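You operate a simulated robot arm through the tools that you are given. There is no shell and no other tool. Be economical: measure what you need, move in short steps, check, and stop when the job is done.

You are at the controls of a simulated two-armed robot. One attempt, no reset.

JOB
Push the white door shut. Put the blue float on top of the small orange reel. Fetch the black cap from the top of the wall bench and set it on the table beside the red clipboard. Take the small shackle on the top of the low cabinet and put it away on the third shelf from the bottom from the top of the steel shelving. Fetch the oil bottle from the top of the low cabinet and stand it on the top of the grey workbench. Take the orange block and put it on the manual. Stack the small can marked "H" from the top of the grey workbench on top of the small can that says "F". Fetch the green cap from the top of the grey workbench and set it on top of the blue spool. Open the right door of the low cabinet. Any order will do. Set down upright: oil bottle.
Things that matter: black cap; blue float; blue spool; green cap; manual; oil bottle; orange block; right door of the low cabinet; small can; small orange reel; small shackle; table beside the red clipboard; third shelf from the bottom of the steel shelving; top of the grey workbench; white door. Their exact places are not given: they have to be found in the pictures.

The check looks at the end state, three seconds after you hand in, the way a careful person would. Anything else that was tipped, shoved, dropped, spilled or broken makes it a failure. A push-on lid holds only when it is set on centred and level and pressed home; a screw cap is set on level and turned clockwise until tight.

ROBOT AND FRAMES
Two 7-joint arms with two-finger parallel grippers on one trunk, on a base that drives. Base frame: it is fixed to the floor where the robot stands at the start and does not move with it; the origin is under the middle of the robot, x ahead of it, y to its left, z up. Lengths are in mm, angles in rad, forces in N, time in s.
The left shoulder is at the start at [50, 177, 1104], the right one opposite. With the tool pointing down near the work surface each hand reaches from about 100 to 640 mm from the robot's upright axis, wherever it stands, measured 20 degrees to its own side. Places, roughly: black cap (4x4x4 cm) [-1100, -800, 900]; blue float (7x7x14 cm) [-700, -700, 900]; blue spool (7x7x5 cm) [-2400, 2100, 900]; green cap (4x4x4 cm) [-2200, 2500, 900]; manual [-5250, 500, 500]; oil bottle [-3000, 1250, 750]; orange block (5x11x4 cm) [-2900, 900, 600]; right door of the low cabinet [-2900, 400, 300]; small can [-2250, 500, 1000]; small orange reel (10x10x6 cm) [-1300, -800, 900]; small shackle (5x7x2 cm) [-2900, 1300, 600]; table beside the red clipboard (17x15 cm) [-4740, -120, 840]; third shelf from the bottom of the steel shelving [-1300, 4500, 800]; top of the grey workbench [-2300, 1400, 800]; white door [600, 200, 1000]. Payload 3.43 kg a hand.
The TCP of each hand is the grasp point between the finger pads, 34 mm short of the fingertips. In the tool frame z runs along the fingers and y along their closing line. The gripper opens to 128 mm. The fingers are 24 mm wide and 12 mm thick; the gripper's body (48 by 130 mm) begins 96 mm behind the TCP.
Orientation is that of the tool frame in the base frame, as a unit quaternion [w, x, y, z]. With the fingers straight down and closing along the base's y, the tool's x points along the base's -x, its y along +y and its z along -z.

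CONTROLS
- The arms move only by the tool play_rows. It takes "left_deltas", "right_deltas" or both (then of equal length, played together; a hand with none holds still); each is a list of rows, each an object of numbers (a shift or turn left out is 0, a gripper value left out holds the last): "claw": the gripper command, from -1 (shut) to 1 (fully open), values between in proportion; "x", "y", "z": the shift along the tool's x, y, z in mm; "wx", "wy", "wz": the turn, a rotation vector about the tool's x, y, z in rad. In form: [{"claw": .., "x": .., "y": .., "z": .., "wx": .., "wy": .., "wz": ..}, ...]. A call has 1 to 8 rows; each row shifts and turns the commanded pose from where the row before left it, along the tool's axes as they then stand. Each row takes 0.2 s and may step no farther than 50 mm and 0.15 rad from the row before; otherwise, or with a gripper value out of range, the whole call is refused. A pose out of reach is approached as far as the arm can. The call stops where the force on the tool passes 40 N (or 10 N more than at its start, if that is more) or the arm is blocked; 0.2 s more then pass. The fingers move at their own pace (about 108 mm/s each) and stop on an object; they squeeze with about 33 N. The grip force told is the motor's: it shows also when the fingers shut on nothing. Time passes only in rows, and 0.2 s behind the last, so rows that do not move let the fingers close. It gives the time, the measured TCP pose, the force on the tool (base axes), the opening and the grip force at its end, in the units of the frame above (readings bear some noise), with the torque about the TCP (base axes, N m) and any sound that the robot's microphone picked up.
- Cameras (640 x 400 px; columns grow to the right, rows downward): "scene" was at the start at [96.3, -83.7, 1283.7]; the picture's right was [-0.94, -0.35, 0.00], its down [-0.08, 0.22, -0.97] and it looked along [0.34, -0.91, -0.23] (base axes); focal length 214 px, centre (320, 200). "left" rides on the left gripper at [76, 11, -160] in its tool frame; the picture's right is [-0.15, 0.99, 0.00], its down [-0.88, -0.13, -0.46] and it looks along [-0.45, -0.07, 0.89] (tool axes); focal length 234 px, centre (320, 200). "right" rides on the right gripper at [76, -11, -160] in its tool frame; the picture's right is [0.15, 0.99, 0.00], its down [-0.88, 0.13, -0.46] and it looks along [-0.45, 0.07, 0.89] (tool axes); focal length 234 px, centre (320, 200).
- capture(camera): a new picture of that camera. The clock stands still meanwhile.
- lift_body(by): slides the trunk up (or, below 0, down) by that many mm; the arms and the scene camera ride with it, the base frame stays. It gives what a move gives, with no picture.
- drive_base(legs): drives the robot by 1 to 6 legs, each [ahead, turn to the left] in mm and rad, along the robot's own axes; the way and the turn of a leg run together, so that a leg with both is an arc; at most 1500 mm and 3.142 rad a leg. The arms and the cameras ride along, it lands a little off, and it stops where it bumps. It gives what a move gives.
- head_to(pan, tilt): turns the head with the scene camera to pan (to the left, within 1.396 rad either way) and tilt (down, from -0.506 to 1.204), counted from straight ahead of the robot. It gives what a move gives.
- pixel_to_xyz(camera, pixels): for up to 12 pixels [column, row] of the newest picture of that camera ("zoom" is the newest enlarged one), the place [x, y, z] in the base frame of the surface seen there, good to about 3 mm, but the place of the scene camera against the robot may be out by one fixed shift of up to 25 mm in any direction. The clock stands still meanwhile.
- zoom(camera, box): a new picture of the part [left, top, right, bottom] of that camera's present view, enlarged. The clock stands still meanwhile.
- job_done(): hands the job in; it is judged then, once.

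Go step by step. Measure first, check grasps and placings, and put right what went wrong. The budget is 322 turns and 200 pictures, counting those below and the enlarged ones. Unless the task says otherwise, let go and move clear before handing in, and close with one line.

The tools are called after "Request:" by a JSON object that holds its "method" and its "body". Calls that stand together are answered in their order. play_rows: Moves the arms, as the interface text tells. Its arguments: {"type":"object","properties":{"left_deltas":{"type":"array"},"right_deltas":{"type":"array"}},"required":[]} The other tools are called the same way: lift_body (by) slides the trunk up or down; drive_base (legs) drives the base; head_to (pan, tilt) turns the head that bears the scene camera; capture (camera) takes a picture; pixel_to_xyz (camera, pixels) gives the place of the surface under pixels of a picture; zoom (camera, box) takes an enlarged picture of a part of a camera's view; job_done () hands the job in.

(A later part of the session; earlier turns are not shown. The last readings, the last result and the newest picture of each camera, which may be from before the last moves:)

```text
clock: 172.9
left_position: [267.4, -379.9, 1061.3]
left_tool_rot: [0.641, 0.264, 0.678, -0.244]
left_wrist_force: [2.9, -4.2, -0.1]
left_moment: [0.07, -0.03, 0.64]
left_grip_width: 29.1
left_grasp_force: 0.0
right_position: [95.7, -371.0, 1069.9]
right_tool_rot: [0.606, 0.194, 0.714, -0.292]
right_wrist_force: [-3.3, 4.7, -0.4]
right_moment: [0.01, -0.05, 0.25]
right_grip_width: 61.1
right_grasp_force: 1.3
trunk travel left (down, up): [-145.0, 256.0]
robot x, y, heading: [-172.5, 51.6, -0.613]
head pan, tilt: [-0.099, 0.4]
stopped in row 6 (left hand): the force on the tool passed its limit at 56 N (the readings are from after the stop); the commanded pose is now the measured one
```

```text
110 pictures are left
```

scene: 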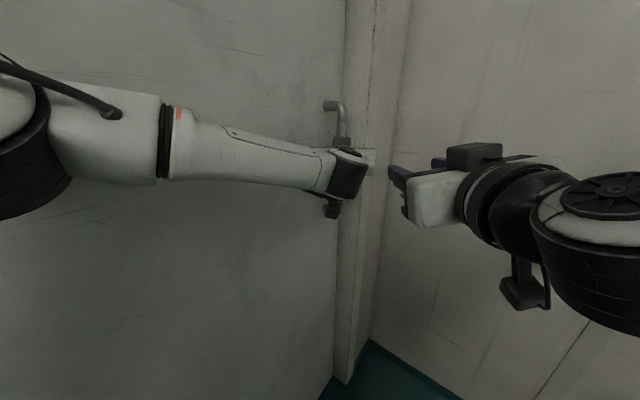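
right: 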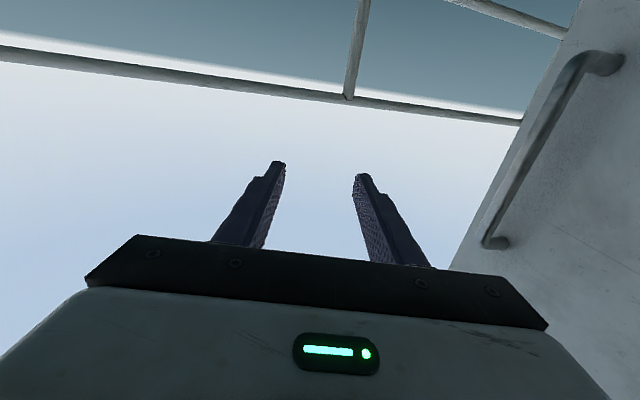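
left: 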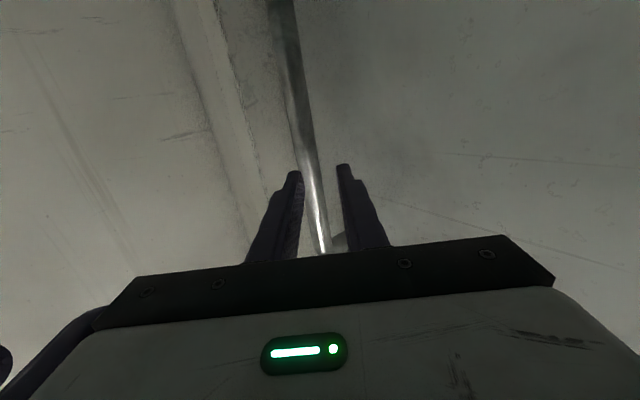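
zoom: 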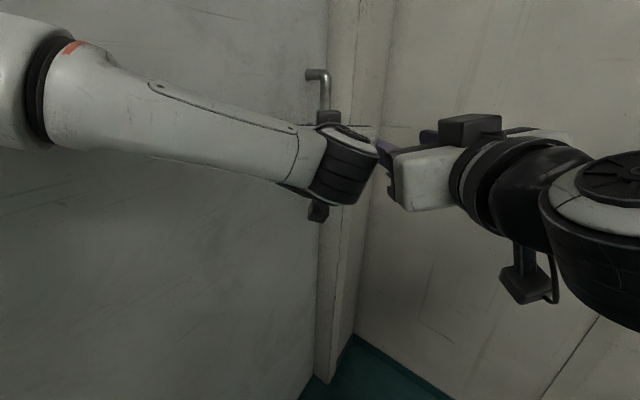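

The left hand is clear of the handle and the door is shut. I'll pull the right hand back and down, then the left.

Request:
{"method": "play_rows", "body": {"right_deltas": [{"z": -35, "y": -15}, {"z": -35, "y": -15, "wy": 0.1}, {"z": -20, "wy": 0.15}, {"z": -10, "wy": 0.15}, {"wy": 0.15}, {"wy": 0.15}, {"wy": 0.15}, {"wy": 0.15}]}}

Request:
{"method": "play_rows", "body": {"right_deltas": [{"wy": 0.15}, {"wy": 0.15}, {"wy": 0.15}], "left_deltas": [{"z": -40}, {"z": -40, "y": 10}, {"z": -30, "y": 20}]}}

Request:
{"method": "play_rows", "body": {"left_deltas": [{"y": 20, "wy": 0.15}, {"y": 20, "wy": 0.15}, {"y": 20, "wy": 0.15}, {"y": 20, "wy": 0.15}, {"wy": 0.15}, {"wy": 0.15}, {"wy": 0.15}, {"wy": 0.15}]}}

Request:
{"method": "capture", "body": {"camera": "scene"}}

```text
clock: 174.7
left_position: [266.6, -380.1, 1060.1]
left_tool_rot: [0.64, 0.265, 0.679, -0.244]
left_wrist_force: [0.0, -0.5, 0.2]
left_moment: [0.0, 0.02, 0.0]
left_grip_width: 28.7
left_grasp_force: 0.0
right_position: [25.6, -333.9, 1107.7]
right_tool_rot: [0.187, 0.312, 0.917, -0.164]
right_wrist_force: [0.0, -0.5, 0.0]
right_moment: [-0.02, 0.04, -0.03]
right_grip_width: 60.1
right_grasp_force: 0.1
right hand out of reach, approached as far as the arm can: row 1, 2
trunk travel left (down, up): [-145.0, 256.0]
robot x, y, heading: [-174.2, 49.1, -0.613]
head pan, tilt: [-0.099, 0.4]
```

```text
clock: 175.5
left_position: [204.0, -285.6, 1069.8]
left_tool_rot: [0.641, 0.267, 0.677, -0.244]
left_wrist_force: [-0.3, -0.2, -0.3]
left_moment: [0.01, -0.06, 0.01]
left_grip_width: 28.8
left_grasp_force: 0.0
right_position: [-2.0, -344.7, 1078.7]
right_tool_rot: [-0.018, 0.341, 0.936, -0.087]
right_wrist_force: [-0.7, 0.1, 0.8]
right_moment: [0.02, 0.04, 0.0]
right_grip_width: 60.5
right_grasp_force: 0.1
right hand out of reach, approached as far as the arm can: row 2, 3
trunk travel left (down, up): [-145.0, 256.0]
robot x, y, heading: [-170.8, 52.2, -0.616]
head pan, tilt: [-0.099, 0.4]
```

```text
clock: 177.3
left_position: [258.5, -225.0, 1068.1]
left_tool_rot: [0.144, 0.358, 0.921, -0.052]
left_wrist_force: [1.3, -0.2, -0.1]
left_moment: [0.04, 0.0, -0.05]
left_grip_width: 28.5
left_grasp_force: 0.0
right_position: [-1.7, -343.7, 1080.4]
right_tool_rot: [-0.018, 0.34, 0.936, -0.088]
right_wrist_force: [-0.2, 0.4, 1.2]
right_moment: [0.01, 0.02, 0.02]
right_grip_width: 60.4
right_grasp_force: 0.0
trunk travel left (down, up): [-145.0, 256.0]
robot x, y, heading: [-174.7, 50.5, -0.615]
head pan, tilt: [-0.099, 0.4]
```

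```text
109 pictures are left
```

scene: 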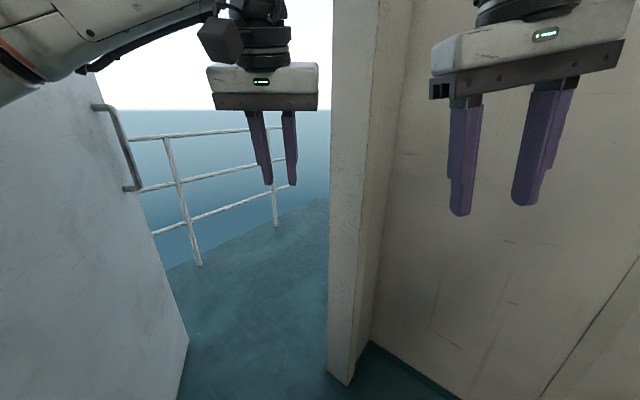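

The left elbow pushed the door open again when retracting. I'll measure where the handle is now.

Request:
{"method": "pixel_to_xyz", "body": {"camera": "scene", "pixels": [[118, 130], [130, 170], [95, 106], [126, 189], [170, 350], [60, 250], [345, 370], [340, 200]]}}

```text
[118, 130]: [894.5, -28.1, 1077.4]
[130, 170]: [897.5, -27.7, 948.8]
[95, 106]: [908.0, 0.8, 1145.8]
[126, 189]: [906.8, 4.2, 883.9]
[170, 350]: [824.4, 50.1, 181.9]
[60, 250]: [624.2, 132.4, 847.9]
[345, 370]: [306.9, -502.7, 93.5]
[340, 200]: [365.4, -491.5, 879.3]
```

The door is back near its starting angle (handle (905,-32)). I'll redo it from farther right and back; first move off the table and stretch the left arm forward through the doorway.

Request:
{"method": "drive_base", "body": {"legs": [[60, 0]]}}

Request:
{"method": "play_rows", "body": {"left_deltas": [{"x": -23.9, "z": 7.4, "wy": -0.15, "claw": -0.3}, {"x": -22.5, "z": 10.9, "wy": -0.15}, {"x": -20.6, "z": 14.1, "wy": -0.15}, {"x": -18.3, "z": 17, "wy": -0.15}, {"x": -15.5, "z": 19.6, "wy": -0.15}, {"x": -12.4, "z": 21.7, "wy": -0.15}, {"x": -9, "z": 23.3, "wy": -0.15}, {"x": -5.5, "z": 24.4, "wy": -0.15}]}}

Request:
{"method": "play_rows", "body": {"left_deltas": [{"z": 45, "wy": -0.05}, {"z": 45}, {"z": 45}, {"z": 45}, {"z": 20}]}}

Request:
{"method": "capture", "body": {"camera": "scene"}}

```text
clock: 178.3
left_position: [307.9, -258.7, 1068.4]
left_tool_rot: [0.145, 0.357, 0.922, -0.051]
left_wrist_force: [-0.2, 0.0, -0.5]
left_moment: [0.03, -0.01, -0.03]
left_grip_width: 28.9
left_grasp_force: 0.0
right_position: [49.5, -379.8, 1081.2]
right_tool_rot: [-0.018, 0.339, 0.936, -0.089]
right_wrist_force: [-0.3, 0.1, 0.2]
right_moment: [0.02, 0.05, 0.01]
right_grip_width: 60.5
right_grasp_force: 0.1
trunk travel left (down, up): [-145.0, 256.0]
robot x, y, heading: [-124.3, 17.1, -0.615]
head pan, tilt: [-0.099, 0.4]
```

```text
clock: 180.1
left_position: [456.7, -393.9, 1071.9]
left_tool_rot: [0.64, 0.266, 0.678, -0.245]
left_wrist_force: [0.4, 0.3, -0.5]
left_moment: [-0.01, 0.0, 0.02]
left_grip_width: 44.7
left_grasp_force: 0.1
right_position: [47.3, -378.9, 1080.3]
right_tool_rot: [-0.018, 0.339, 0.936, -0.089]
right_wrist_force: [0.7, -0.3, -0.1]
right_moment: [-0.01, -0.01, 0.02]
right_grip_width: 60.0
right_grasp_force: 0.1
trunk travel left (down, up): [-145.0, 256.0]
robot x, y, heading: [-128.0, 13.3, -0.613]
head pan, tilt: [-0.099, 0.4]
```

```text
clock: 181.3
left_position: [562.0, -480.7, 1064.1]
left_tool_rot: [0.657, 0.259, 0.662, -0.251]
left_wrist_force: [0.6, 0.0, -1.4]
left_moment: [0.01, -0.04, -0.06]
left_grip_width: 44.6
left_grasp_force: 0.2
left hand out of reach, approached as far as the arm can: row 3, 4, 5
right_position: [47.9, -380.0, 1080.3]
right_tool_rot: [-0.018, 0.34, 0.936, -0.089]
right_wrist_force: [0.0, 0.0, -0.2]
right_moment: [0.0, 0.03, -0.03]
right_grip_width: 60.3
right_grasp_force: 0.0
trunk travel left (down, up): [-145.0, 256.0]
robot x, y, heading: [-126.1, 16.9, -0.615]
head pan, tilt: [-0.099, 0.4]
```

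```text
108 pictures are left
```

scene: 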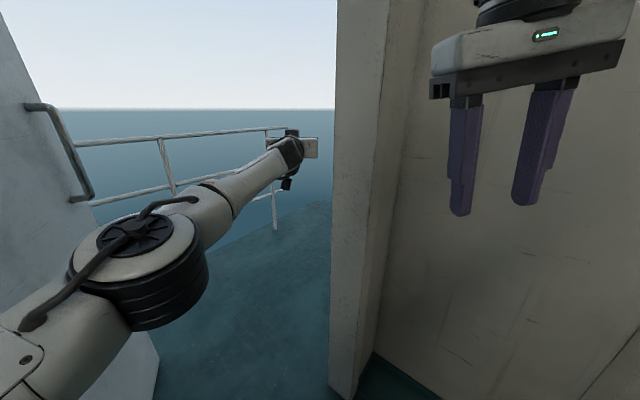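

The left arm is stretched. I'll drive 150 ahead, straighten the tool's yaw, then swing left 0.62 to bring the hand just short of the bar.

Request:
{"method": "drive_base", "body": {"legs": [[150, 0]]}}

Request:
{"method": "play_rows", "body": {"left_deltas": [{"wx": -0.06}, {"wx": -0.06}]}}

Request:
{"method": "drive_base", "body": {"legs": [[0, 0.62]]}}

Request:
{"method": "capture", "body": {"camera": "left"}}

```text
clock: 182.7
left_position: [686.9, -565.5, 1063.8]
left_tool_rot: [0.657, 0.259, 0.663, -0.25]
left_wrist_force: [-0.1, 1.1, 0.3]
left_moment: [-0.03, -0.01, 0.01]
left_grip_width: 44.7
left_grasp_force: 0.1
right_position: [172.1, -466.0, 1080.9]
right_tool_rot: [-0.017, 0.339, 0.936, -0.089]
right_wrist_force: [0.8, 0.0, -0.4]
right_moment: [0.0, 0.02, 0.01]
right_grip_width: 60.3
right_grasp_force: 0.0
trunk travel left (down, up): [-145.0, 256.0]
robot x, y, heading: [1.8, -63.8, -0.611]
head pan, tilt: [-0.099, 0.4]
```

```text
clock: 183.3
left_position: [690.6, -553.7, 1060.9]
left_tool_rot: [0.664, 0.239, 0.669, -0.231]
left_wrist_force: [0.9, 0.3, -0.1]
left_moment: [0.01, -0.01, 0.01]
left_grip_width: 44.9
left_grasp_force: 0.0
left hand out of reach, approached as far as the arm can: row 1, 2
right_position: [172.4, -465.4, 1081.9]
right_tool_rot: [-0.019, 0.338, 0.937, -0.089]
right_wrist_force: [0.0, -0.1, -0.2]
right_moment: [0.0, -0.02, 0.01]
right_grip_width: 60.0
right_grasp_force: 0.1
trunk travel left (down, up): [-145.0, 256.0]
robot x, y, heading: [2.1, -71.7, -0.609]
head pan, tilt: [-0.099, 0.4]
```

```text
clock: 185.4
left_position: [842.1, -64.1, 1059.1]
left_tool_rot: [0.703, 0.023, 0.71, -0.017]
left_wrist_force: [1.0, 1.4, 0.5]
left_moment: [0.01, 0.02, 0.02]
left_grip_width: 44.9
left_grasp_force: 0.0
right_position: [370.2, -292.9, 1080.4]
right_tool_rot: [0.01, 0.037, 0.995, -0.09]
right_wrist_force: [0.5, -0.3, 1.0]
right_moment: [-0.06, 0.0, 0.01]
right_grip_width: 60.0
right_grasp_force: 0.0
trunk travel left (down, up): [-145.0, 256.0]
robot x, y, heading: [-1.4, -71.5, 0.004]
head pan, tilt: [-0.099, 0.4]
```

```text
107 pictures are left
```

left: 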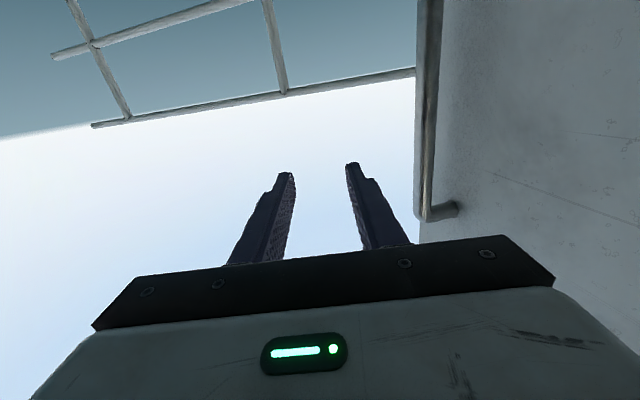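

The bar is at (428,120), left of the fingers. I'll measure it in this picture.

Request:
{"method": "pixel_to_xyz", "body": {"camera": "left", "pixels": [[432, 60], [429, 120], [426, 170], [500, 150], [560, 200]]}}

```text
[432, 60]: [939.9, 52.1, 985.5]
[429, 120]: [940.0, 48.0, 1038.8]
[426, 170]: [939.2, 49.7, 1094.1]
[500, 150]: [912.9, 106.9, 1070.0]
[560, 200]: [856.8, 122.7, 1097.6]
```

The bar axis is at about (947,54). I'll turn left 0.115 and drive 102 mm onto it.

Request:
{"method": "drive_base", "body": {"legs": [[0, 0.115], [60, 0]]}}

Request:
{"method": "capture", "body": {"camera": "left"}}

```text
clock: 186.9
left_position: [896.0, 41.7, 1060.6]
left_tool_rot: [0.703, -0.018, 0.711, 0.024]
left_wrist_force: [0.5, 0.6, 0.3]
left_moment: [0.0, 0.02, 0.0]
left_grip_width: 44.7
left_grasp_force: 0.0
right_position: [453.4, -241.2, 1081.1]
right_tool_rot: [0.015, -0.021, 0.996, -0.089]
right_wrist_force: [0.5, -0.4, 0.3]
right_moment: [0.0, 0.01, 0.03]
right_grip_width: 60.2
right_grasp_force: 0.1
trunk travel left (down, up): [-145.0, 256.0]
robot x, y, heading: [60.9, -62.7, 0.122]
head pan, tilt: [-0.099, 0.4]
```

```text
106 pictures are left
```

left: 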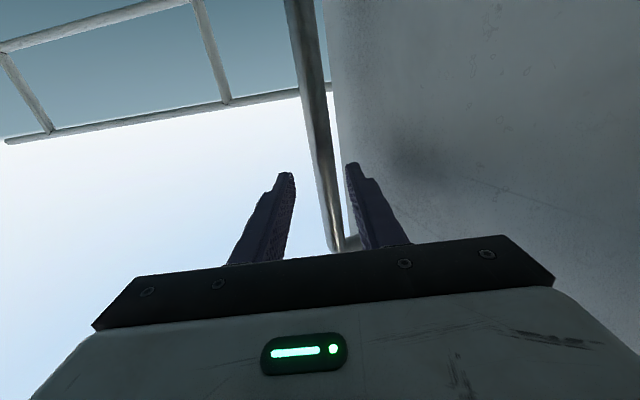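

Lined up. I'll drive the last 43 mm, cage the bar, and start the arc with one leg per call.

Request:
{"method": "drive_base", "body": {"legs": [[43, 0]]}}

Request:
{"method": "play_rows", "body": {"left_deltas": [{"claw": -0.52}, {}, {}]}}

Request:
{"method": "drive_base", "body": {"legs": [[-45, -0.1]]}}

Request:
{"method": "drive_base", "body": {"legs": [[-48, -0.1]]}}

Request:
{"method": "drive_base", "body": {"legs": [[-48, -0.1]]}}

Request:
{"method": "drive_base", "body": {"legs": [[-52, -0.1]]}}

Request:
{"method": "capture", "body": {"camera": "left"}}

```text
clock: 187.8
left_position: [938.0, 45.3, 1059.4]
left_tool_rot: [0.703, -0.018, 0.711, 0.024]
left_wrist_force: [0.4, 0.9, -0.1]
left_moment: [-0.03, 0.0, 0.05]
left_grip_width: 45.0
left_grasp_force: 0.0
right_position: [494.2, -235.5, 1081.0]
right_tool_rot: [0.016, -0.022, 0.996, -0.089]
right_wrist_force: [-0.1, -0.9, 0.4]
right_moment: [-0.01, 0.01, -0.02]
right_grip_width: 60.1
right_grasp_force: 0.0
trunk travel left (down, up): [-145.0, 256.0]
robot x, y, heading: [100.6, -55.0, 0.12]
head pan, tilt: [-0.099, 0.4]
```

```text
clock: 188.6
left_position: [936.8, 46.2, 1059.5]
left_tool_rot: [0.703, -0.019, 0.711, 0.025]
left_wrist_force: [0.3, 0.3, -0.1]
left_moment: [0.01, -0.03, 0.0]
left_grip_width: 30.7
left_grasp_force: 0.1
right_position: [494.3, -234.8, 1080.7]
right_tool_rot: [0.015, -0.021, 0.996, -0.09]
right_wrist_force: [0.1, 0.7, 0.5]
right_moment: [0.0, -0.02, -0.02]
right_grip_width: 60.1
right_grasp_force: 0.0
trunk travel left (down, up): [-145.0, 256.0]
robot x, y, heading: [104.1, -54.0, 0.123]
head pan, tilt: [-0.099, 0.4]
```

```text
clock: 189.8
left_position: [888.3, -75.3, 1059.2]
left_tool_rot: [0.702, 0.041, 0.711, -0.031]
left_wrist_force: [0.0, 0.1, 0.6]
left_moment: [0.04, 0.03, -0.02]
left_grip_width: 30.6
left_grasp_force: 0.0
right_position: [428.0, -278.1, 1081.0]
right_tool_rot: [0.011, 0.03, 0.996, -0.089]
right_wrist_force: [-0.3, 0.5, -0.5]
right_moment: [0.01, -0.01, -0.03]
right_grip_width: 60.5
right_grasp_force: 0.0
trunk travel left (down, up): [-145.0, 256.0]
robot x, y, heading: [58.0, -62.9, 0.017]
head pan, tilt: [-0.099, 0.4]
stopped in leg 1: the force on the tool passed its limit at 61 N (the readings are from after the stop); the commanded pose is now the measured one
```

```text
clock: 191.0
left_position: [820.7, -185.1, 1055.2]
left_tool_rot: [0.697, 0.094, 0.706, -0.085]
left_wrist_force: [0.7, 1.3, 0.0]
left_moment: [-0.07, -0.03, -0.01]
left_grip_width: 32.0
left_grasp_force: 1.5
right_position: [353.6, -314.9, 1079.4]
right_tool_rot: [0.006, 0.08, 0.993, -0.09]
right_wrist_force: [-0.5, 0.0, -0.2]
right_moment: [-0.03, 0.01, 0.02]
right_grip_width: 60.2
right_grasp_force: 0.0
trunk travel left (down, up): [-145.0, 256.0]
robot x, y, heading: [4.2, -61.3, -0.09]
head pan, tilt: [-0.099, 0.4]
stopped in leg 1: the force on the tool passed its limit at 54 N (the readings are from after the stop); the commanded pose is now the measured one
```

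```text
clock: 192.2
left_position: [741.2, -279.9, 1051.3]
left_tool_rot: [0.686, 0.144, 0.7, -0.135]
left_wrist_force: [0.0, 1.9, -0.3]
left_moment: [-0.04, 0.0, 0.02]
left_grip_width: 31.6
left_grasp_force: 0.9
right_position: [273.3, -343.5, 1081.5]
right_tool_rot: [0.002, 0.133, 0.987, -0.089]
right_wrist_force: [-0.3, -0.5, 0.3]
right_moment: [0.03, 0.01, 0.01]
right_grip_width: 60.3
right_grasp_force: 0.1
trunk travel left (down, up): [-145.0, 256.0]
robot x, y, heading: [-48.7, -53.7, -0.191]
head pan, tilt: [-0.099, 0.4]
stopped in leg 1: the force on the tool passed its limit at 106 N (the readings are from after the stop); the commanded pose is now the measured one
```

```text
clock: 193.2
left_position: [680.5, -325.5, 1050.4]
left_tool_rot: [0.682, 0.163, 0.695, -0.158]
left_wrist_force: [-9.9, 14.8, -9.6]
left_moment: [-0.29, 0.25, -3.95]
left_grip_width: 35.9
left_grasp_force: 4.4
right_position: [201.7, -358.9, 1080.1]
right_tool_rot: [-0.002, 0.177, 0.98, -0.09]
right_wrist_force: [-0.9, 1.1, 0.0]
right_moment: [0.0, -0.01, -0.01]
right_grip_width: 60.2
right_grasp_force: 0.1
trunk travel left (down, up): [-145.0, 256.0]
robot x, y, heading: [-89.7, -41.7, -0.277]
head pan, tilt: [-0.099, 0.4]
stopped in leg 1: the force on the tool passed its limit at 125 N (the readings are from after the stop); the commanded pose is now the measured one
```

```text
105 pictures are left
```

left: 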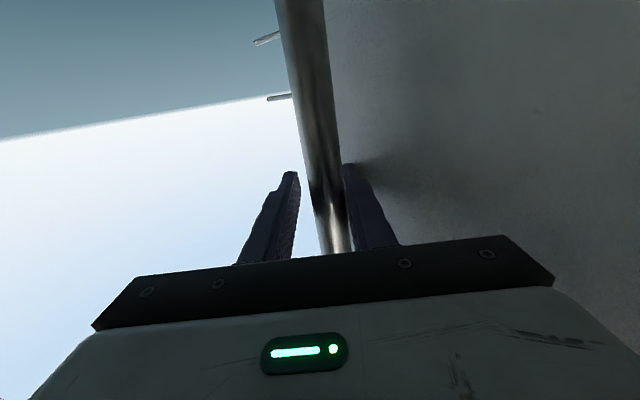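

Good progress (TCP (680,-325)). The left fingertip binds as the tool-door angle grows, so I'll yaw the tool right 0.2 about the bar.

Request:
{"method": "play_rows", "body": {"left_deltas": [{"claw": -0.45, "wx": 0.1}, {"wx": 0.1}, {"wx": 0.05}]}}

Request:
{"method": "drive_base", "body": {"legs": [[-55, -0.1]]}}

Request:
{"method": "drive_base", "body": {"legs": [[-60, -0.1]]}}

Request:
{"method": "capture", "body": {"camera": "left"}}

```text
clock: 194.0
left_position: [683.9, -325.0, 1053.8]
left_tool_rot: [0.658, 0.247, 0.67, -0.24]
left_wrist_force: [1.7, -3.4, 0.9]
left_moment: [0.26, 0.16, 0.48]
left_grip_width: 39.1
left_grasp_force: 3.2
right_position: [203.4, -360.5, 1079.5]
right_tool_rot: [-0.002, 0.178, 0.98, -0.088]
right_wrist_force: [0.6, 0.5, -0.6]
right_moment: [-0.05, 0.02, -0.01]
right_grip_width: 60.4
right_grasp_force: 0.1
trunk travel left (down, up): [-145.0, 256.0]
robot x, y, heading: [-89.5, -43.0, -0.278]
head pan, tilt: [-0.099, 0.4]
```

```text
clock: 195.1
left_position: [577.6, -400.2, 1051.4]
left_tool_rot: [0.637, 0.292, 0.654, -0.286]
left_wrist_force: [-4.1, 1.6, -3.1]
left_moment: [-0.18, -0.44, 1.01]
left_grip_width: 40.2
left_grasp_force: 4.0
right_position: [110.7, -370.6, 1080.7]
right_tool_rot: [-0.007, 0.23, 0.969, -0.089]
right_wrist_force: [0.3, 0.1, -0.4]
right_moment: [-0.01, 0.01, -0.02]
right_grip_width: 60.1
right_grasp_force: 0.0
trunk travel left (down, up): [-145.0, 256.0]
robot x, y, heading: [-145.7, -24.5, -0.387]
head pan, tilt: [-0.099, 0.4]
stopped in leg 1: the force on the tool passed its limit at 84 N (the readings are from after the stop); the commanded pose is now the measured one
```

```text
clock: 196.3
left_position: [463.9, -455.8, 1048.3]
left_tool_rot: [0.616, 0.336, 0.633, -0.327]
left_wrist_force: [-3.2, 2.9, -2.1]
left_moment: [-0.12, -0.33, 1.08]
left_grip_width: 41.7
left_grasp_force: 5.7
right_position: [13.3, -366.7, 1079.9]
right_tool_rot: [-0.011, 0.281, 0.956, -0.088]
right_wrist_force: [-0.6, 0.7, 0.0]
right_moment: [0.01, 0.02, 0.0]
right_grip_width: 60.2
right_grasp_force: 0.0
trunk travel left (down, up): [-145.0, 256.0]
robot x, y, heading: [-208.0, 4.9, -0.492]
head pan, tilt: [-0.099, 0.4]
stopped in leg 1: the force on the tool passed its limit at 62 N (the readings are from after the stop); the commanded pose is now the measured one
```

```text
104 pictures are left
```

left: 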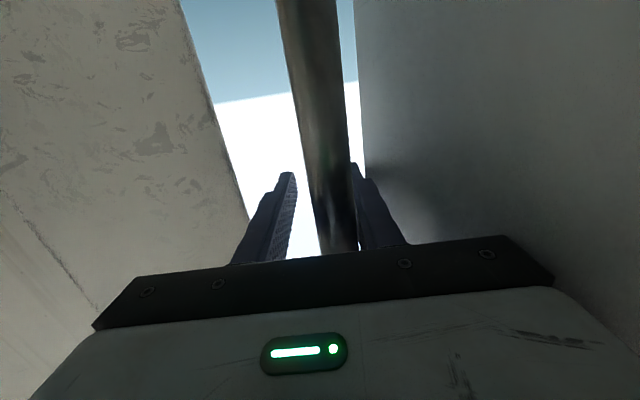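

Excellent: TCP (464,-456), bar deep in the fingers. The right fingertip would catch the jamb's outer edge, so I'll draw the hand back 25 mm and close on the bar.

Request:
{"method": "play_rows", "body": {"left_deltas": [{"z": -8}, {"z": -8}, {"z": -8}, {"claw": -1}, {}, {}]}}

Request:
{"method": "capture", "body": {"camera": "left"}}

```text
clock: 197.7
left_position: [451.1, -436.4, 1051.4]
left_tool_rot: [0.617, 0.335, 0.634, -0.324]
left_wrist_force: [-5.5, -3.8, 0.1]
left_moment: [0.46, -1.09, 5.84]
left_grip_width: 29.5
left_grasp_force: 33.1
right_position: [14.9, -368.0, 1079.8]
right_tool_rot: [-0.011, 0.28, 0.956, -0.088]
right_wrist_force: [-0.3, -0.4, 0.0]
right_moment: [0.02, 0.01, 0.02]
right_grip_width: 60.0
right_grasp_force: 0.1
trunk travel left (down, up): [-145.0, 256.0]
robot x, y, heading: [-208.4, 5.9, -0.489]
head pan, tilt: [-0.099, 0.4]
```

```text
103 pictures are left
```

left: 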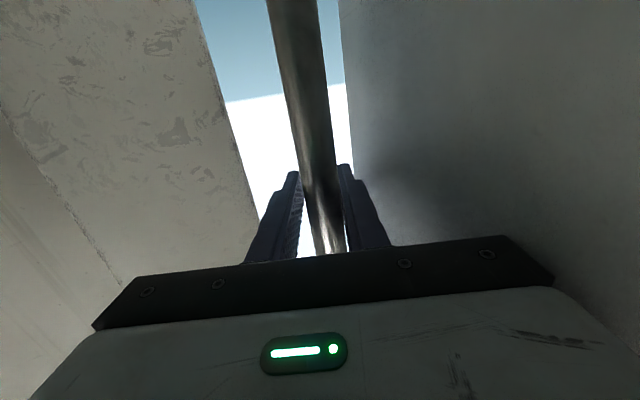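

Gripped. I'll pull on with short base legs.

Request:
{"method": "drive_base", "body": {"legs": [[-45, -0.06]]}}

Request:
{"method": "drive_base", "body": {"legs": [[-45, -0.05]]}}

Request:
{"method": "capture", "body": {"camera": "left"}}

```text
clock: 198.7
left_position: [385.4, -450.1, 1048.0]
left_tool_rot: [0.609, 0.352, 0.626, -0.337]
left_wrist_force: [-8.1, -1.9, 0.3]
left_moment: [0.06, 0.18, 4.78]
left_grip_width: 23.9
left_grasp_force: 33.3
right_position: [-47.8, -359.4, 1080.5]
right_tool_rot: [-0.014, 0.309, 0.947, -0.088]
right_wrist_force: [0.5, -0.6, 0.1]
right_moment: [0.02, -0.02, 0.0]
right_grip_width: 60.2
right_grasp_force: 0.0
trunk travel left (down, up): [-145.0, 256.0]
robot x, y, heading: [-246.2, 29.3, -0.548]
head pan, tilt: [-0.099, 0.4]
stopped in leg 1: the force on the tool passed its limit at 50 N (the readings are from after the stop); the commanded pose is now the measured one
```

```text
clock: 199.6
left_position: [353.4, -458.9, 1049.6]
left_tool_rot: [0.605, 0.359, 0.622, -0.343]
left_wrist_force: [-8.8, 0.9, -1.0]
left_moment: [0.81, 0.8, 1.64]
left_grip_width: 21.7
left_grasp_force: 45.3
right_position: [-84.8, -354.6, 1079.5]
right_tool_rot: [-0.017, 0.329, 0.94, -0.087]
right_wrist_force: [-0.7, 0.1, 0.5]
right_moment: [0.01, 0.01, -0.02]
right_grip_width: 60.1
right_grasp_force: 0.0
trunk travel left (down, up): [-145.0, 256.0]
robot x, y, heading: [-263.7, 37.0, -0.587]
head pan, tilt: [-0.099, 0.4]
stopped in leg 1: the force on the tool passed its limit at 66 N (the readings are from after the stop); the commanded pose is now the measured one
```

```text
102 pictures are left
```

left: 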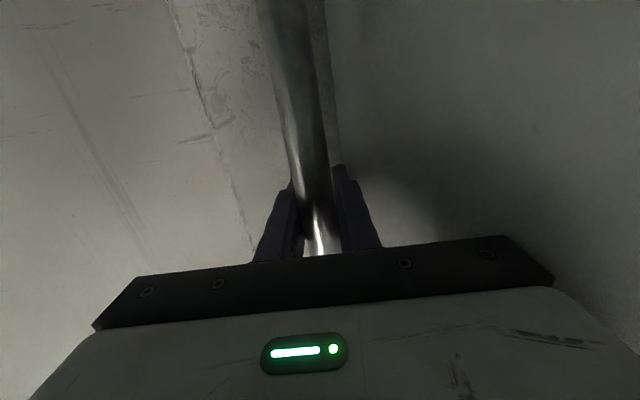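

Nearly there; I'll finish with arm pulls along -x.

Request:
{"method": "play_rows", "body": {"left_deltas": [{"z": -5, "y": -9}, {"z": -5, "y": -9}, {"z": -5, "y": -9}, {"z": -5, "y": -9}]}}

Request:
{"method": "play_rows", "body": {"left_deltas": [{"z": -5, "y": -9}, {"z": -5, "y": -9}, {"z": -5, "y": -9}, {"z": -5, "y": -9}]}}

Request:
{"method": "play_rows", "body": {"left_deltas": [{"z": -5, "y": -9}, {"z": -5, "y": -9}, {"z": -5, "y": -9}, {"z": -5, "y": -9}]}}

Request:
{"method": "play_rows", "body": {"left_deltas": [{"z": -5, "y": -9}, {"z": -5, "y": -9}, {"z": -5, "y": -9}, {"z": -5, "y": -9}]}}

Request:
{"method": "capture", "body": {"camera": "scene"}}

```text
clock: 200.6
left_position: [324.8, -460.0, 1048.7]
left_tool_rot: [0.608, 0.355, 0.623, -0.342]
left_wrist_force: [12.7, -22.4, 0.5]
left_moment: [0.02, 0.4, -0.7]
left_grip_width: 21.6
left_grasp_force: 45.0
right_position: [-84.3, -357.0, 1077.1]
right_tool_rot: [-0.018, 0.329, 0.94, -0.086]
right_wrist_force: [-0.8, 0.7, 0.8]
right_moment: [0.02, 0.01, 0.01]
right_grip_width: 60.2
right_grasp_force: 0.2
trunk travel left (down, up): [-145.0, 256.0]
robot x, y, heading: [-266.3, 39.7, -0.585]
head pan, tilt: [-0.099, 0.4]
stopped in row 4 (left hand): the force on the tool passed its limit at 49 N (the readings are from after the stop); the commanded pose is now the measured one
```

```text
clock: 200.9
left_position: [325.1, -458.7, 1051.1]
left_tool_rot: [0.608, 0.354, 0.624, -0.341]
left_wrist_force: [14.7, -22.7, 0.0]
left_moment: [-0.06, 0.25, -1.26]
left_grip_width: 21.6
left_grasp_force: 45.1
right_position: [-82.6, -358.1, 1078.3]
right_tool_rot: [-0.018, 0.33, 0.94, -0.086]
right_wrist_force: [-0.5, 0.4, 0.9]
right_moment: [-0.04, 0.0, -0.02]
right_grip_width: 60.1
right_grasp_force: 0.1
trunk travel left (down, up): [-145.0, 256.0]
robot x, y, heading: [-264.7, 41.1, -0.587]
head pan, tilt: [-0.099, 0.4]
stopped in row 1 (left hand): the force on the tool passed its limit at 48 N (the readings are from after the stop); the commanded pose is now the measured one
```

```text
clock: 201.2
left_position: [326.8, -461.1, 1049.4]
left_tool_rot: [0.609, 0.352, 0.623, -0.341]
left_wrist_force: [17.0, -21.6, -0.2]
left_moment: [-0.22, 0.09, -1.85]
left_grip_width: 21.4
left_grasp_force: 45.1
right_position: [-82.1, -359.2, 1078.0]
right_tool_rot: [-0.018, 0.33, 0.94, -0.086]
right_wrist_force: [-0.1, -0.6, 0.3]
right_moment: [-0.02, -0.01, -0.02]
right_grip_width: 60.3
right_grasp_force: 0.1
trunk travel left (down, up): [-145.0, 256.0]
robot x, y, heading: [-263.9, 35.5, -0.592]
head pan, tilt: [-0.099, 0.4]
stopped in row 1 (left hand): the force on the tool passed its limit at 46 N (the readings are from after the stop); the commanded pose is now the measured one
```

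```text
clock: 201.5
left_position: [324.9, -460.2, 1050.1]
left_tool_rot: [0.609, 0.352, 0.624, -0.341]
left_wrist_force: [17.8, -21.4, -1.1]
left_moment: [-0.18, 0.06, -2.55]
left_grip_width: 21.7
left_grasp_force: 44.9
right_position: [-81.7, -360.2, 1078.2]
right_tool_rot: [-0.019, 0.33, 0.94, -0.085]
right_wrist_force: [0.2, 0.2, -0.3]
right_moment: [0.02, -0.01, 0.01]
right_grip_width: 60.3
right_grasp_force: 0.0
trunk travel left (down, up): [-145.0, 256.0]
robot x, y, heading: [-262.6, 39.2, -0.586]
head pan, tilt: [-0.099, 0.4]
stopped in row 1 (left hand): the force on the tool passed its limit at 47 N (the readings are from after the stop); the commanded pose is now the measured one
```

```text
101 pictures are left
```

scene: 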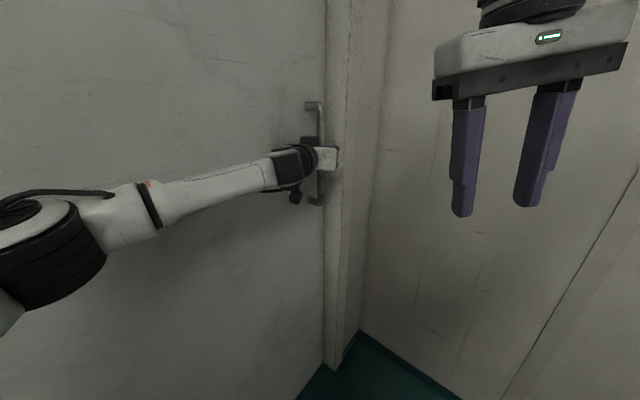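

The handle hit its hard stop again and the door sits against the frame. I'll open slightly, draw back only 45 mm, then swing the base right so the elbow stays off the door.

Request:
{"method": "play_rows", "body": {"left_deltas": [{"claw": -0.55}, {}, {"z": -15}, {"z": -15}, {"z": -15}]}}

Request:
{"method": "capture", "body": {"camera": "left"}}

```text
clock: 202.7
left_position: [300.6, -418.0, 1054.7]
left_tool_rot: [0.61, 0.351, 0.622, -0.342]
left_wrist_force: [-0.6, 0.8, -0.3]
left_moment: [-0.01, -0.02, -0.01]
left_grip_width: 28.9
left_grasp_force: 0.0
right_position: [-84.1, -356.8, 1079.7]
right_tool_rot: [-0.017, 0.33, 0.94, -0.087]
right_wrist_force: [0.2, 0.3, 0.5]
right_moment: [0.02, -0.04, -0.01]
right_grip_width: 60.4
right_grasp_force: 0.1
trunk travel left (down, up): [-145.0, 256.0]
robot x, y, heading: [-263.7, 40.9, -0.588]
head pan, tilt: [-0.099, 0.4]
```

```text
100 pictures are left
```

left: 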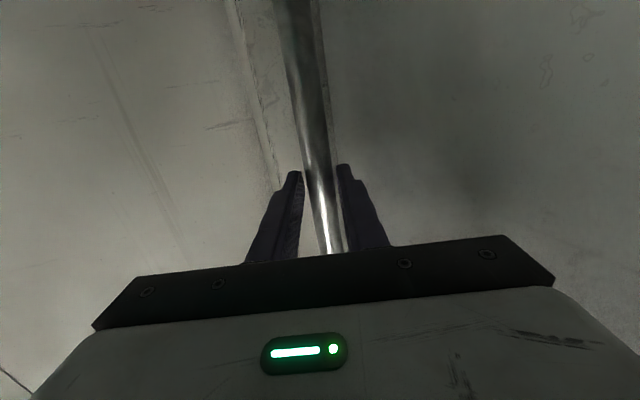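

I'll measure the bar relative to the fingertips.

Request:
{"method": "pixel_to_xyz", "body": {"camera": "left", "pixels": [[307, 100], [315, 150], [322, 200], [328, 235], [400, 120], [260, 100], [200, 100]]}}

```text
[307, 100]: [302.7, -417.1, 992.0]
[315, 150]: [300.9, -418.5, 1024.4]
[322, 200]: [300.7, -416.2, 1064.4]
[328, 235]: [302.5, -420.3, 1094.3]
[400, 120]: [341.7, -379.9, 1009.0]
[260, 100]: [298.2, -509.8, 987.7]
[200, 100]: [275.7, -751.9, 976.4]
```

The bar (301,-418) had been deep near the palm, so I need another ~55 mm of retreat.

Request:
{"method": "play_rows", "body": {"left_deltas": [{"z": -15}, {"z": -15}, {"z": -15}, {"z": -12}]}}

Request:
{"method": "capture", "body": {"camera": "left"}}

Request:
{"method": "pixel_to_xyz", "body": {"camera": "left", "pixels": [[307, 100], [315, 150], [330, 100], [300, 120], [400, 120]]}}

Request:
{"method": "capture", "body": {"camera": "scene"}}

```text
clock: 203.7
left_position: [273.2, -364.9, 1055.2]
left_tool_rot: [0.61, 0.35, 0.624, -0.34]
left_wrist_force: [0.8, 0.5, -0.7]
left_moment: [0.0, 0.0, -0.07]
left_grip_width: 29.0
left_grasp_force: 0.2
right_position: [-82.3, -356.6, 1079.5]
right_tool_rot: [-0.017, 0.33, 0.94, -0.088]
right_wrist_force: [0.0, -0.2, 0.2]
right_moment: [0.01, -0.02, -0.05]
right_grip_width: 60.2
right_grasp_force: 0.0
trunk travel left (down, up): [-145.0, 256.0]
robot x, y, heading: [-264.0, 41.4, -0.582]
head pan, tilt: [-0.099, 0.4]
```

```text
99 pictures are left
```

left: 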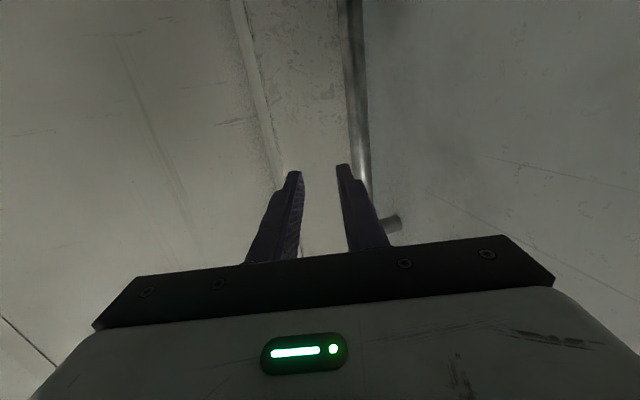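

```text
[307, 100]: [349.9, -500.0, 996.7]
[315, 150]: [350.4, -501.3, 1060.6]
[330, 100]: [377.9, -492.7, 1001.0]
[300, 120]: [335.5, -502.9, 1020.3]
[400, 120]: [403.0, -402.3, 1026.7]
```

```text
98 pictures are left
```

scene: 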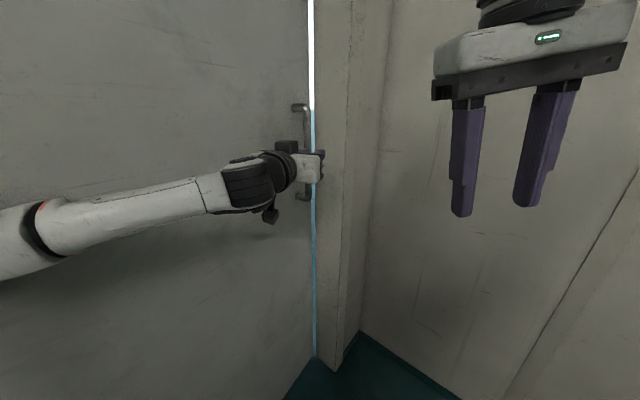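

The arm's retreat nudged the door open again by ~60 mm. I'll instead come square to the door with the right hand: turn away first, tuck the left arm, and move the robot to the right.

Request:
{"method": "drive_base", "body": {"legs": [[0, -0.8]]}}

Request:
{"method": "play_rows", "body": {"left_deltas": [{"z": -45}, {"z": -45}, {"z": -45}, {"z": -40, "wy": 0.1}, {"z": -30, "wy": 0.15}, {"wy": 0.15}, {"wy": 0.15}, {"wy": 0.15}]}}

Request:
{"method": "play_rows", "body": {"left_deltas": [{"wy": 0.15}, {"wy": 0.15}, {"wy": 0.15}, {"wy": 0.15}, {"wy": 0.15}, {"wy": 0.1}]}}

Request:
{"method": "capture", "body": {"camera": "scene"}}

```text
clock: 206.2
left_position: [-195.9, -629.8, 1056.4]
left_tool_rot: [0.423, 0.571, 0.43, -0.557]
left_wrist_force: [0.6, -0.1, -0.5]
left_moment: [0.01, -0.05, 0.0]
left_grip_width: 29.0
left_grasp_force: 0.1
right_position: [-428.1, -363.2, 1079.4]
right_tool_rot: [-0.05, 0.677, 0.731, -0.073]
right_wrist_force: [-0.5, -0.9, 0.2]
right_moment: [-0.02, -0.02, 0.03]
right_grip_width: 60.3
right_grasp_force: 0.1
trunk travel left (down, up): [-145.0, 256.0]
robot x, y, heading: [-265.3, 35.1, -1.407]
head pan, tilt: [-0.099, 0.4]
```

```text
clock: 208.0
left_position: [-141.5, -431.9, 1063.6]
left_tool_rot: [0.25, 0.727, 0.55, -0.328]
left_wrist_force: [0.9, 0.3, -0.2]
left_moment: [-0.02, -0.02, -0.01]
left_grip_width: 28.8
left_grasp_force: 0.1
right_position: [-428.4, -365.0, 1080.0]
right_tool_rot: [-0.05, 0.677, 0.731, -0.072]
right_wrist_force: [-0.7, 0.2, -0.3]
right_moment: [-0.02, 0.01, 0.0]
right_grip_width: 60.3
right_grasp_force: 0.0
trunk travel left (down, up): [-145.0, 256.0]
robot x, y, heading: [-267.5, 35.5, -1.413]
head pan, tilt: [-0.099, 0.4]
```

```text
clock: 209.4
left_position: [-140.1, -433.9, 1064.2]
left_tool_rot: [0.001, 0.797, 0.604, 0.001]
left_wrist_force: [0.2, 0.1, 0.2]
left_moment: [-0.02, 0.0, 0.04]
left_grip_width: 28.9
left_grasp_force: 0.1
right_position: [-428.7, -363.8, 1079.1]
right_tool_rot: [-0.048, 0.677, 0.731, -0.073]
right_wrist_force: [-0.1, -0.6, -0.3]
right_moment: [-0.03, -0.03, 0.0]
right_grip_width: 60.1
right_grasp_force: 0.0
trunk travel left (down, up): [-145.0, 256.0]
robot x, y, heading: [-263.7, 38.9, -1.406]
head pan, tilt: [-0.099, 0.4]
```

```text
97 pictures are left
```

scene: 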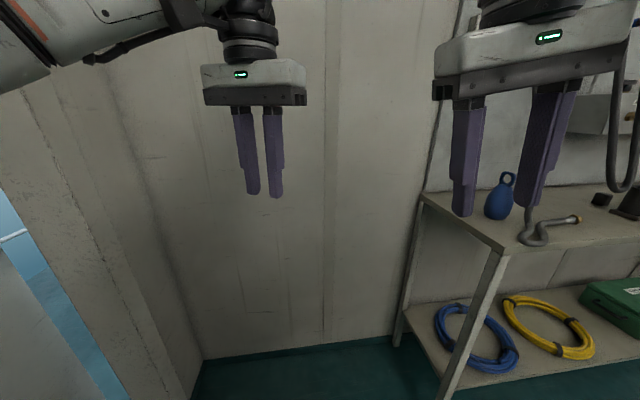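

The area is clear. I'll drive 210 mm ahead, turn back to face the door squarely, and look.

Request:
{"method": "drive_base", "body": {"legs": [[200, 0], [0, 1.24]]}}

Request:
{"method": "play_rows", "body": {"right_deltas": [{"x": -25, "z": 10, "y": 8, "wy": -0.15, "claw": 0}, {"x": -23.5, "z": 13, "y": 8, "wy": -0.15}, {"x": -21, "z": 16.5, "y": 8, "wy": -0.15}, {"x": -18.3, "z": 19.6, "y": 8, "wy": -0.15}, {"x": -15, "z": 22, "y": 8, "wy": -0.15}, {"x": -11.5, "z": 24, "y": 8, "wy": -0.15}, {"x": -7.7, "z": 25.6, "y": 8, "wy": -0.15}, {"x": -4, "z": 26, "y": 8, "wy": -0.15}]}}

Request:
{"method": "play_rows", "body": {"right_deltas": [{"z": 20, "wy": -0.15}, {"z": 20, "wy": -0.15}, {"wy": -0.07}]}}

Request:
{"method": "head_to", "body": {"pan": -0.2, "tilt": 0.3}}

Request:
{"method": "capture", "body": {"camera": "scene"}}

```text
clock: 214.1
left_position: [252.8, -192.4, 1063.7]
left_tool_rot: [0.001, 0.297, 0.955, 0.001]
left_wrist_force: [-0.4, 0.3, 0.3]
left_moment: [0.0, 0.0, -0.02]
left_grip_width: 28.8
left_grasp_force: 0.0
right_position: [93.5, -444.6, 1079.1]
right_tool_rot: [0.002, 0.125, 0.988, -0.089]
right_wrist_force: [-0.6, 0.5, -1.4]
right_moment: [0.03, 0.01, 0.01]
right_grip_width: 60.3
right_grasp_force: 0.0
trunk travel left (down, up): [-145.0, 256.0]
robot x, y, heading: [-234.0, -159.1, -0.168]
head pan, tilt: [-0.099, 0.4]
```

```text
clock: 215.9
left_position: [252.9, -192.7, 1064.0]
left_tool_rot: [0.001, 0.296, 0.955, 0.002]
left_wrist_force: [0.5, -0.1, 0.5]
left_moment: [-0.02, -0.04, 0.01]
left_grip_width: 28.9
left_grasp_force: 0.1
right_position: [299.4, -446.0, 997.4]
right_tool_rot: [0.559, 0.053, 0.815, -0.143]
right_wrist_force: [-0.3, -0.6, 0.1]
right_moment: [0.01, 0.04, 0.02]
right_grip_width: 63.8
right_grasp_force: 0.0
trunk travel left (down, up): [-145.0, 256.0]
robot x, y, heading: [-229.9, -158.7, -0.168]
head pan, tilt: [-0.099, 0.4]
```

```text
clock: 216.7
left_position: [249.5, -191.9, 1065.6]
left_tool_rot: [0.004, 0.296, 0.955, 0.001]
left_wrist_force: [-0.7, -0.1, 0.5]
left_moment: [0.01, 0.03, 0.0]
left_grip_width: 28.8
left_grasp_force: 0.0
right_position: [332.7, -451.3, 989.2]
right_tool_rot: [0.676, 0.027, 0.722, -0.148]
right_wrist_force: [-30.3, 23.7, -0.4]
right_moment: [0.1, 0.18, -0.91]
right_grip_width: 55.3
right_grasp_force: 0.0
right hand out of reach, approached as far as the arm can: row 3
trunk travel left (down, up): [-145.0, 256.0]
robot x, y, heading: [-231.9, -155.1, -0.164]
head pan, tilt: [-0.099, 0.4]
```

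```text
clock: 217.4
left_position: [249.6, -191.1, 1065.8]
left_tool_rot: [0.003, 0.296, 0.955, 0.0]
left_wrist_force: [0.2, -0.3, -0.9]
left_moment: [0.01, 0.01, 0.0]
left_grip_width: 28.8
left_grasp_force: 0.1
right_position: [333.7, -452.3, 989.5]
right_tool_rot: [0.675, 0.028, 0.722, -0.148]
right_wrist_force: [-25.7, 25.4, 1.2]
right_moment: [0.1, 0.09, -0.61]
right_grip_width: 53.5
right_grasp_force: 0.1
trunk travel left (down, up): [-145.0, 256.0]
robot x, y, heading: [-233.2, -162.9, -0.166]
head pan, tilt: [-0.201, 0.3]
```

```text
96 pictures are left
```

scene: 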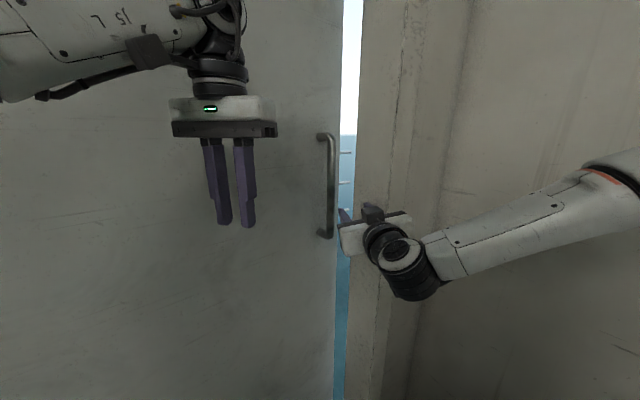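

I'm now square to the door; the right fingertips touch the jamb. I'll draw back 50 mm and measure the bar at (331,180).

Request:
{"method": "play_rows", "body": {"right_deltas": [{"z": -25}, {"z": -25}]}}

Request:
{"method": "pixel_to_xyz", "body": {"camera": "scene", "pixels": [[331, 155], [331, 180], [331, 210], [324, 136], [300, 200], [338, 300], [344, 250], [380, 150], [150, 200]]}}

Request:
{"method": "capture", "body": {"camera": "right"}}

```text
clock: 218.0
left_position: [253.0, -194.3, 1063.1]
left_tool_rot: [0.0, 0.296, 0.955, 0.001]
left_wrist_force: [0.5, 0.1, 0.6]
left_moment: [-0.03, 0.03, -0.01]
left_grip_width: 28.8
left_grasp_force: 0.1
right_position: [288.2, -446.3, 989.2]
right_tool_rot: [0.674, 0.034, 0.722, -0.152]
right_wrist_force: [0.1, 0.3, 0.9]
right_moment: [-0.01, 0.0, -0.05]
right_grip_width: 64.2
right_grasp_force: 0.1
trunk travel left (down, up): [-145.0, 256.0]
robot x, y, heading: [-230.1, -159.0, -0.167]
head pan, tilt: [-0.201, 0.3]
```

```text
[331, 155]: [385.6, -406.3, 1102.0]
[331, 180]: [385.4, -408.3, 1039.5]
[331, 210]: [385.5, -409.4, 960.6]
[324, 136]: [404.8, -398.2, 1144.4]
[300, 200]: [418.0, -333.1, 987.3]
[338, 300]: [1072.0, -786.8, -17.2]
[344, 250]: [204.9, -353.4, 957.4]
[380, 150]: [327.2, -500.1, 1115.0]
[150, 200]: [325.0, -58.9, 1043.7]
```

```text
95 pictures are left
```

right: 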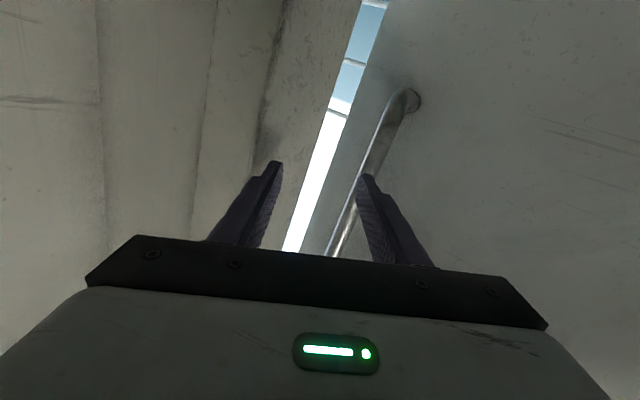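

The bar axis is about (396,-413). I'll level the roll, yaw the tool left 0.28 to be squarer to the door, and shift left 33 mm; then check.

Request:
{"method": "play_rows", "body": {"right_deltas": [{"wx": -0.12, "wz": 0.08}, {"wx": -0.12, "wz": 0.08}, {"y": 15}, {"y": 15}]}}

Request:
{"method": "capture", "body": {"camera": "right"}}

Request:
{"method": "pixel_to_xyz", "body": {"camera": "right", "pixels": [[385, 130], [370, 160], [350, 200], [340, 150], [330, 130], [320, 170]]}}

```text
clock: 219.0
left_position: [251.3, -193.6, 1063.7]
left_tool_rot: [0.0, 0.297, 0.955, 0.002]
left_wrist_force: [0.4, 0.4, -0.5]
left_moment: [-0.03, -0.02, -0.02]
left_grip_width: 28.9
left_grasp_force: 0.0
right_position: [287.3, -401.2, 1010.2]
right_tool_rot: [0.683, 0.008, 0.731, -0.009]
right_wrist_force: [-0.3, 0.0, 0.0]
right_moment: [0.0, 0.02, -0.01]
right_grip_width: 63.9
right_grasp_force: 0.0
right hand out of reach, approached as far as the arm can: row 1, 2
trunk travel left (down, up): [-145.0, 256.0]
robot x, y, heading: [-234.4, -160.1, -0.167]
head pan, tilt: [-0.201, 0.3]
```

```text
94 pictures are left
```

right: 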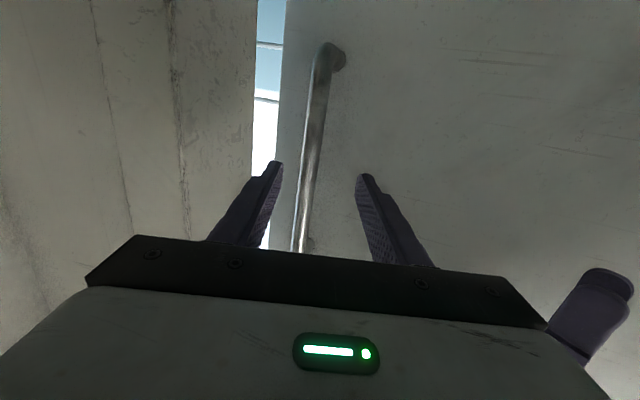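

```text
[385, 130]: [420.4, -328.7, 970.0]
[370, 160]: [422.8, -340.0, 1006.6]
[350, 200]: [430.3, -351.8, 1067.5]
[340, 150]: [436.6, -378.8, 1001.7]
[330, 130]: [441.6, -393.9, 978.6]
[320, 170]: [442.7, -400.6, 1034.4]
```

The bar is between the open fingers, ~105 mm ahead. I'll move forward and shift 10 mm right.

Request:
{"method": "play_rows", "body": {"right_deltas": [{"z": 30, "y": -4}, {"z": 30, "y": -4}, {"z": 25, "y": -3}, {"z": 17}]}}

Request:
{"method": "capture", "body": {"camera": "right"}}

```text
clock: 220.0
left_position: [252.1, -194.3, 1064.1]
left_tool_rot: [0.001, 0.295, 0.955, 0.002]
left_wrist_force: [0.0, -0.2, 0.4]
left_moment: [-0.01, 0.01, 0.0]
left_grip_width: 28.6
left_grasp_force: 0.0
right_position: [389.4, -418.0, 1016.4]
right_tool_rot: [0.68, 0.008, 0.733, -0.009]
right_wrist_force: [0.2, 0.5, -0.4]
right_moment: [-0.01, -0.01, 0.02]
right_grip_width: 64.0
right_grasp_force: 0.1
right hand out of reach, approached as far as the arm can: row 1, 2, 3
trunk travel left (down, up): [-145.0, 256.0]
robot x, y, heading: [-233.4, -156.8, -0.165]
head pan, tilt: [-0.201, 0.3]
```

```text
93 pictures are left
```

right: 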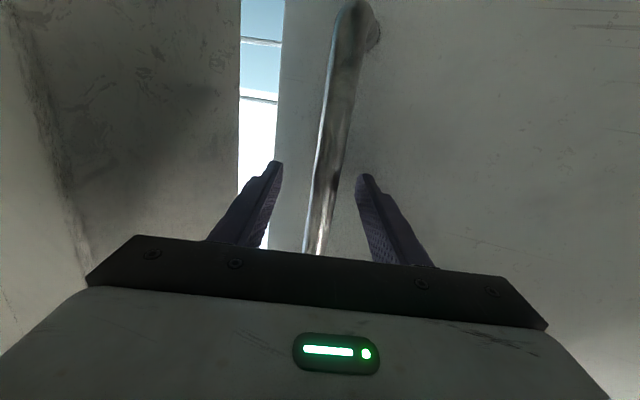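

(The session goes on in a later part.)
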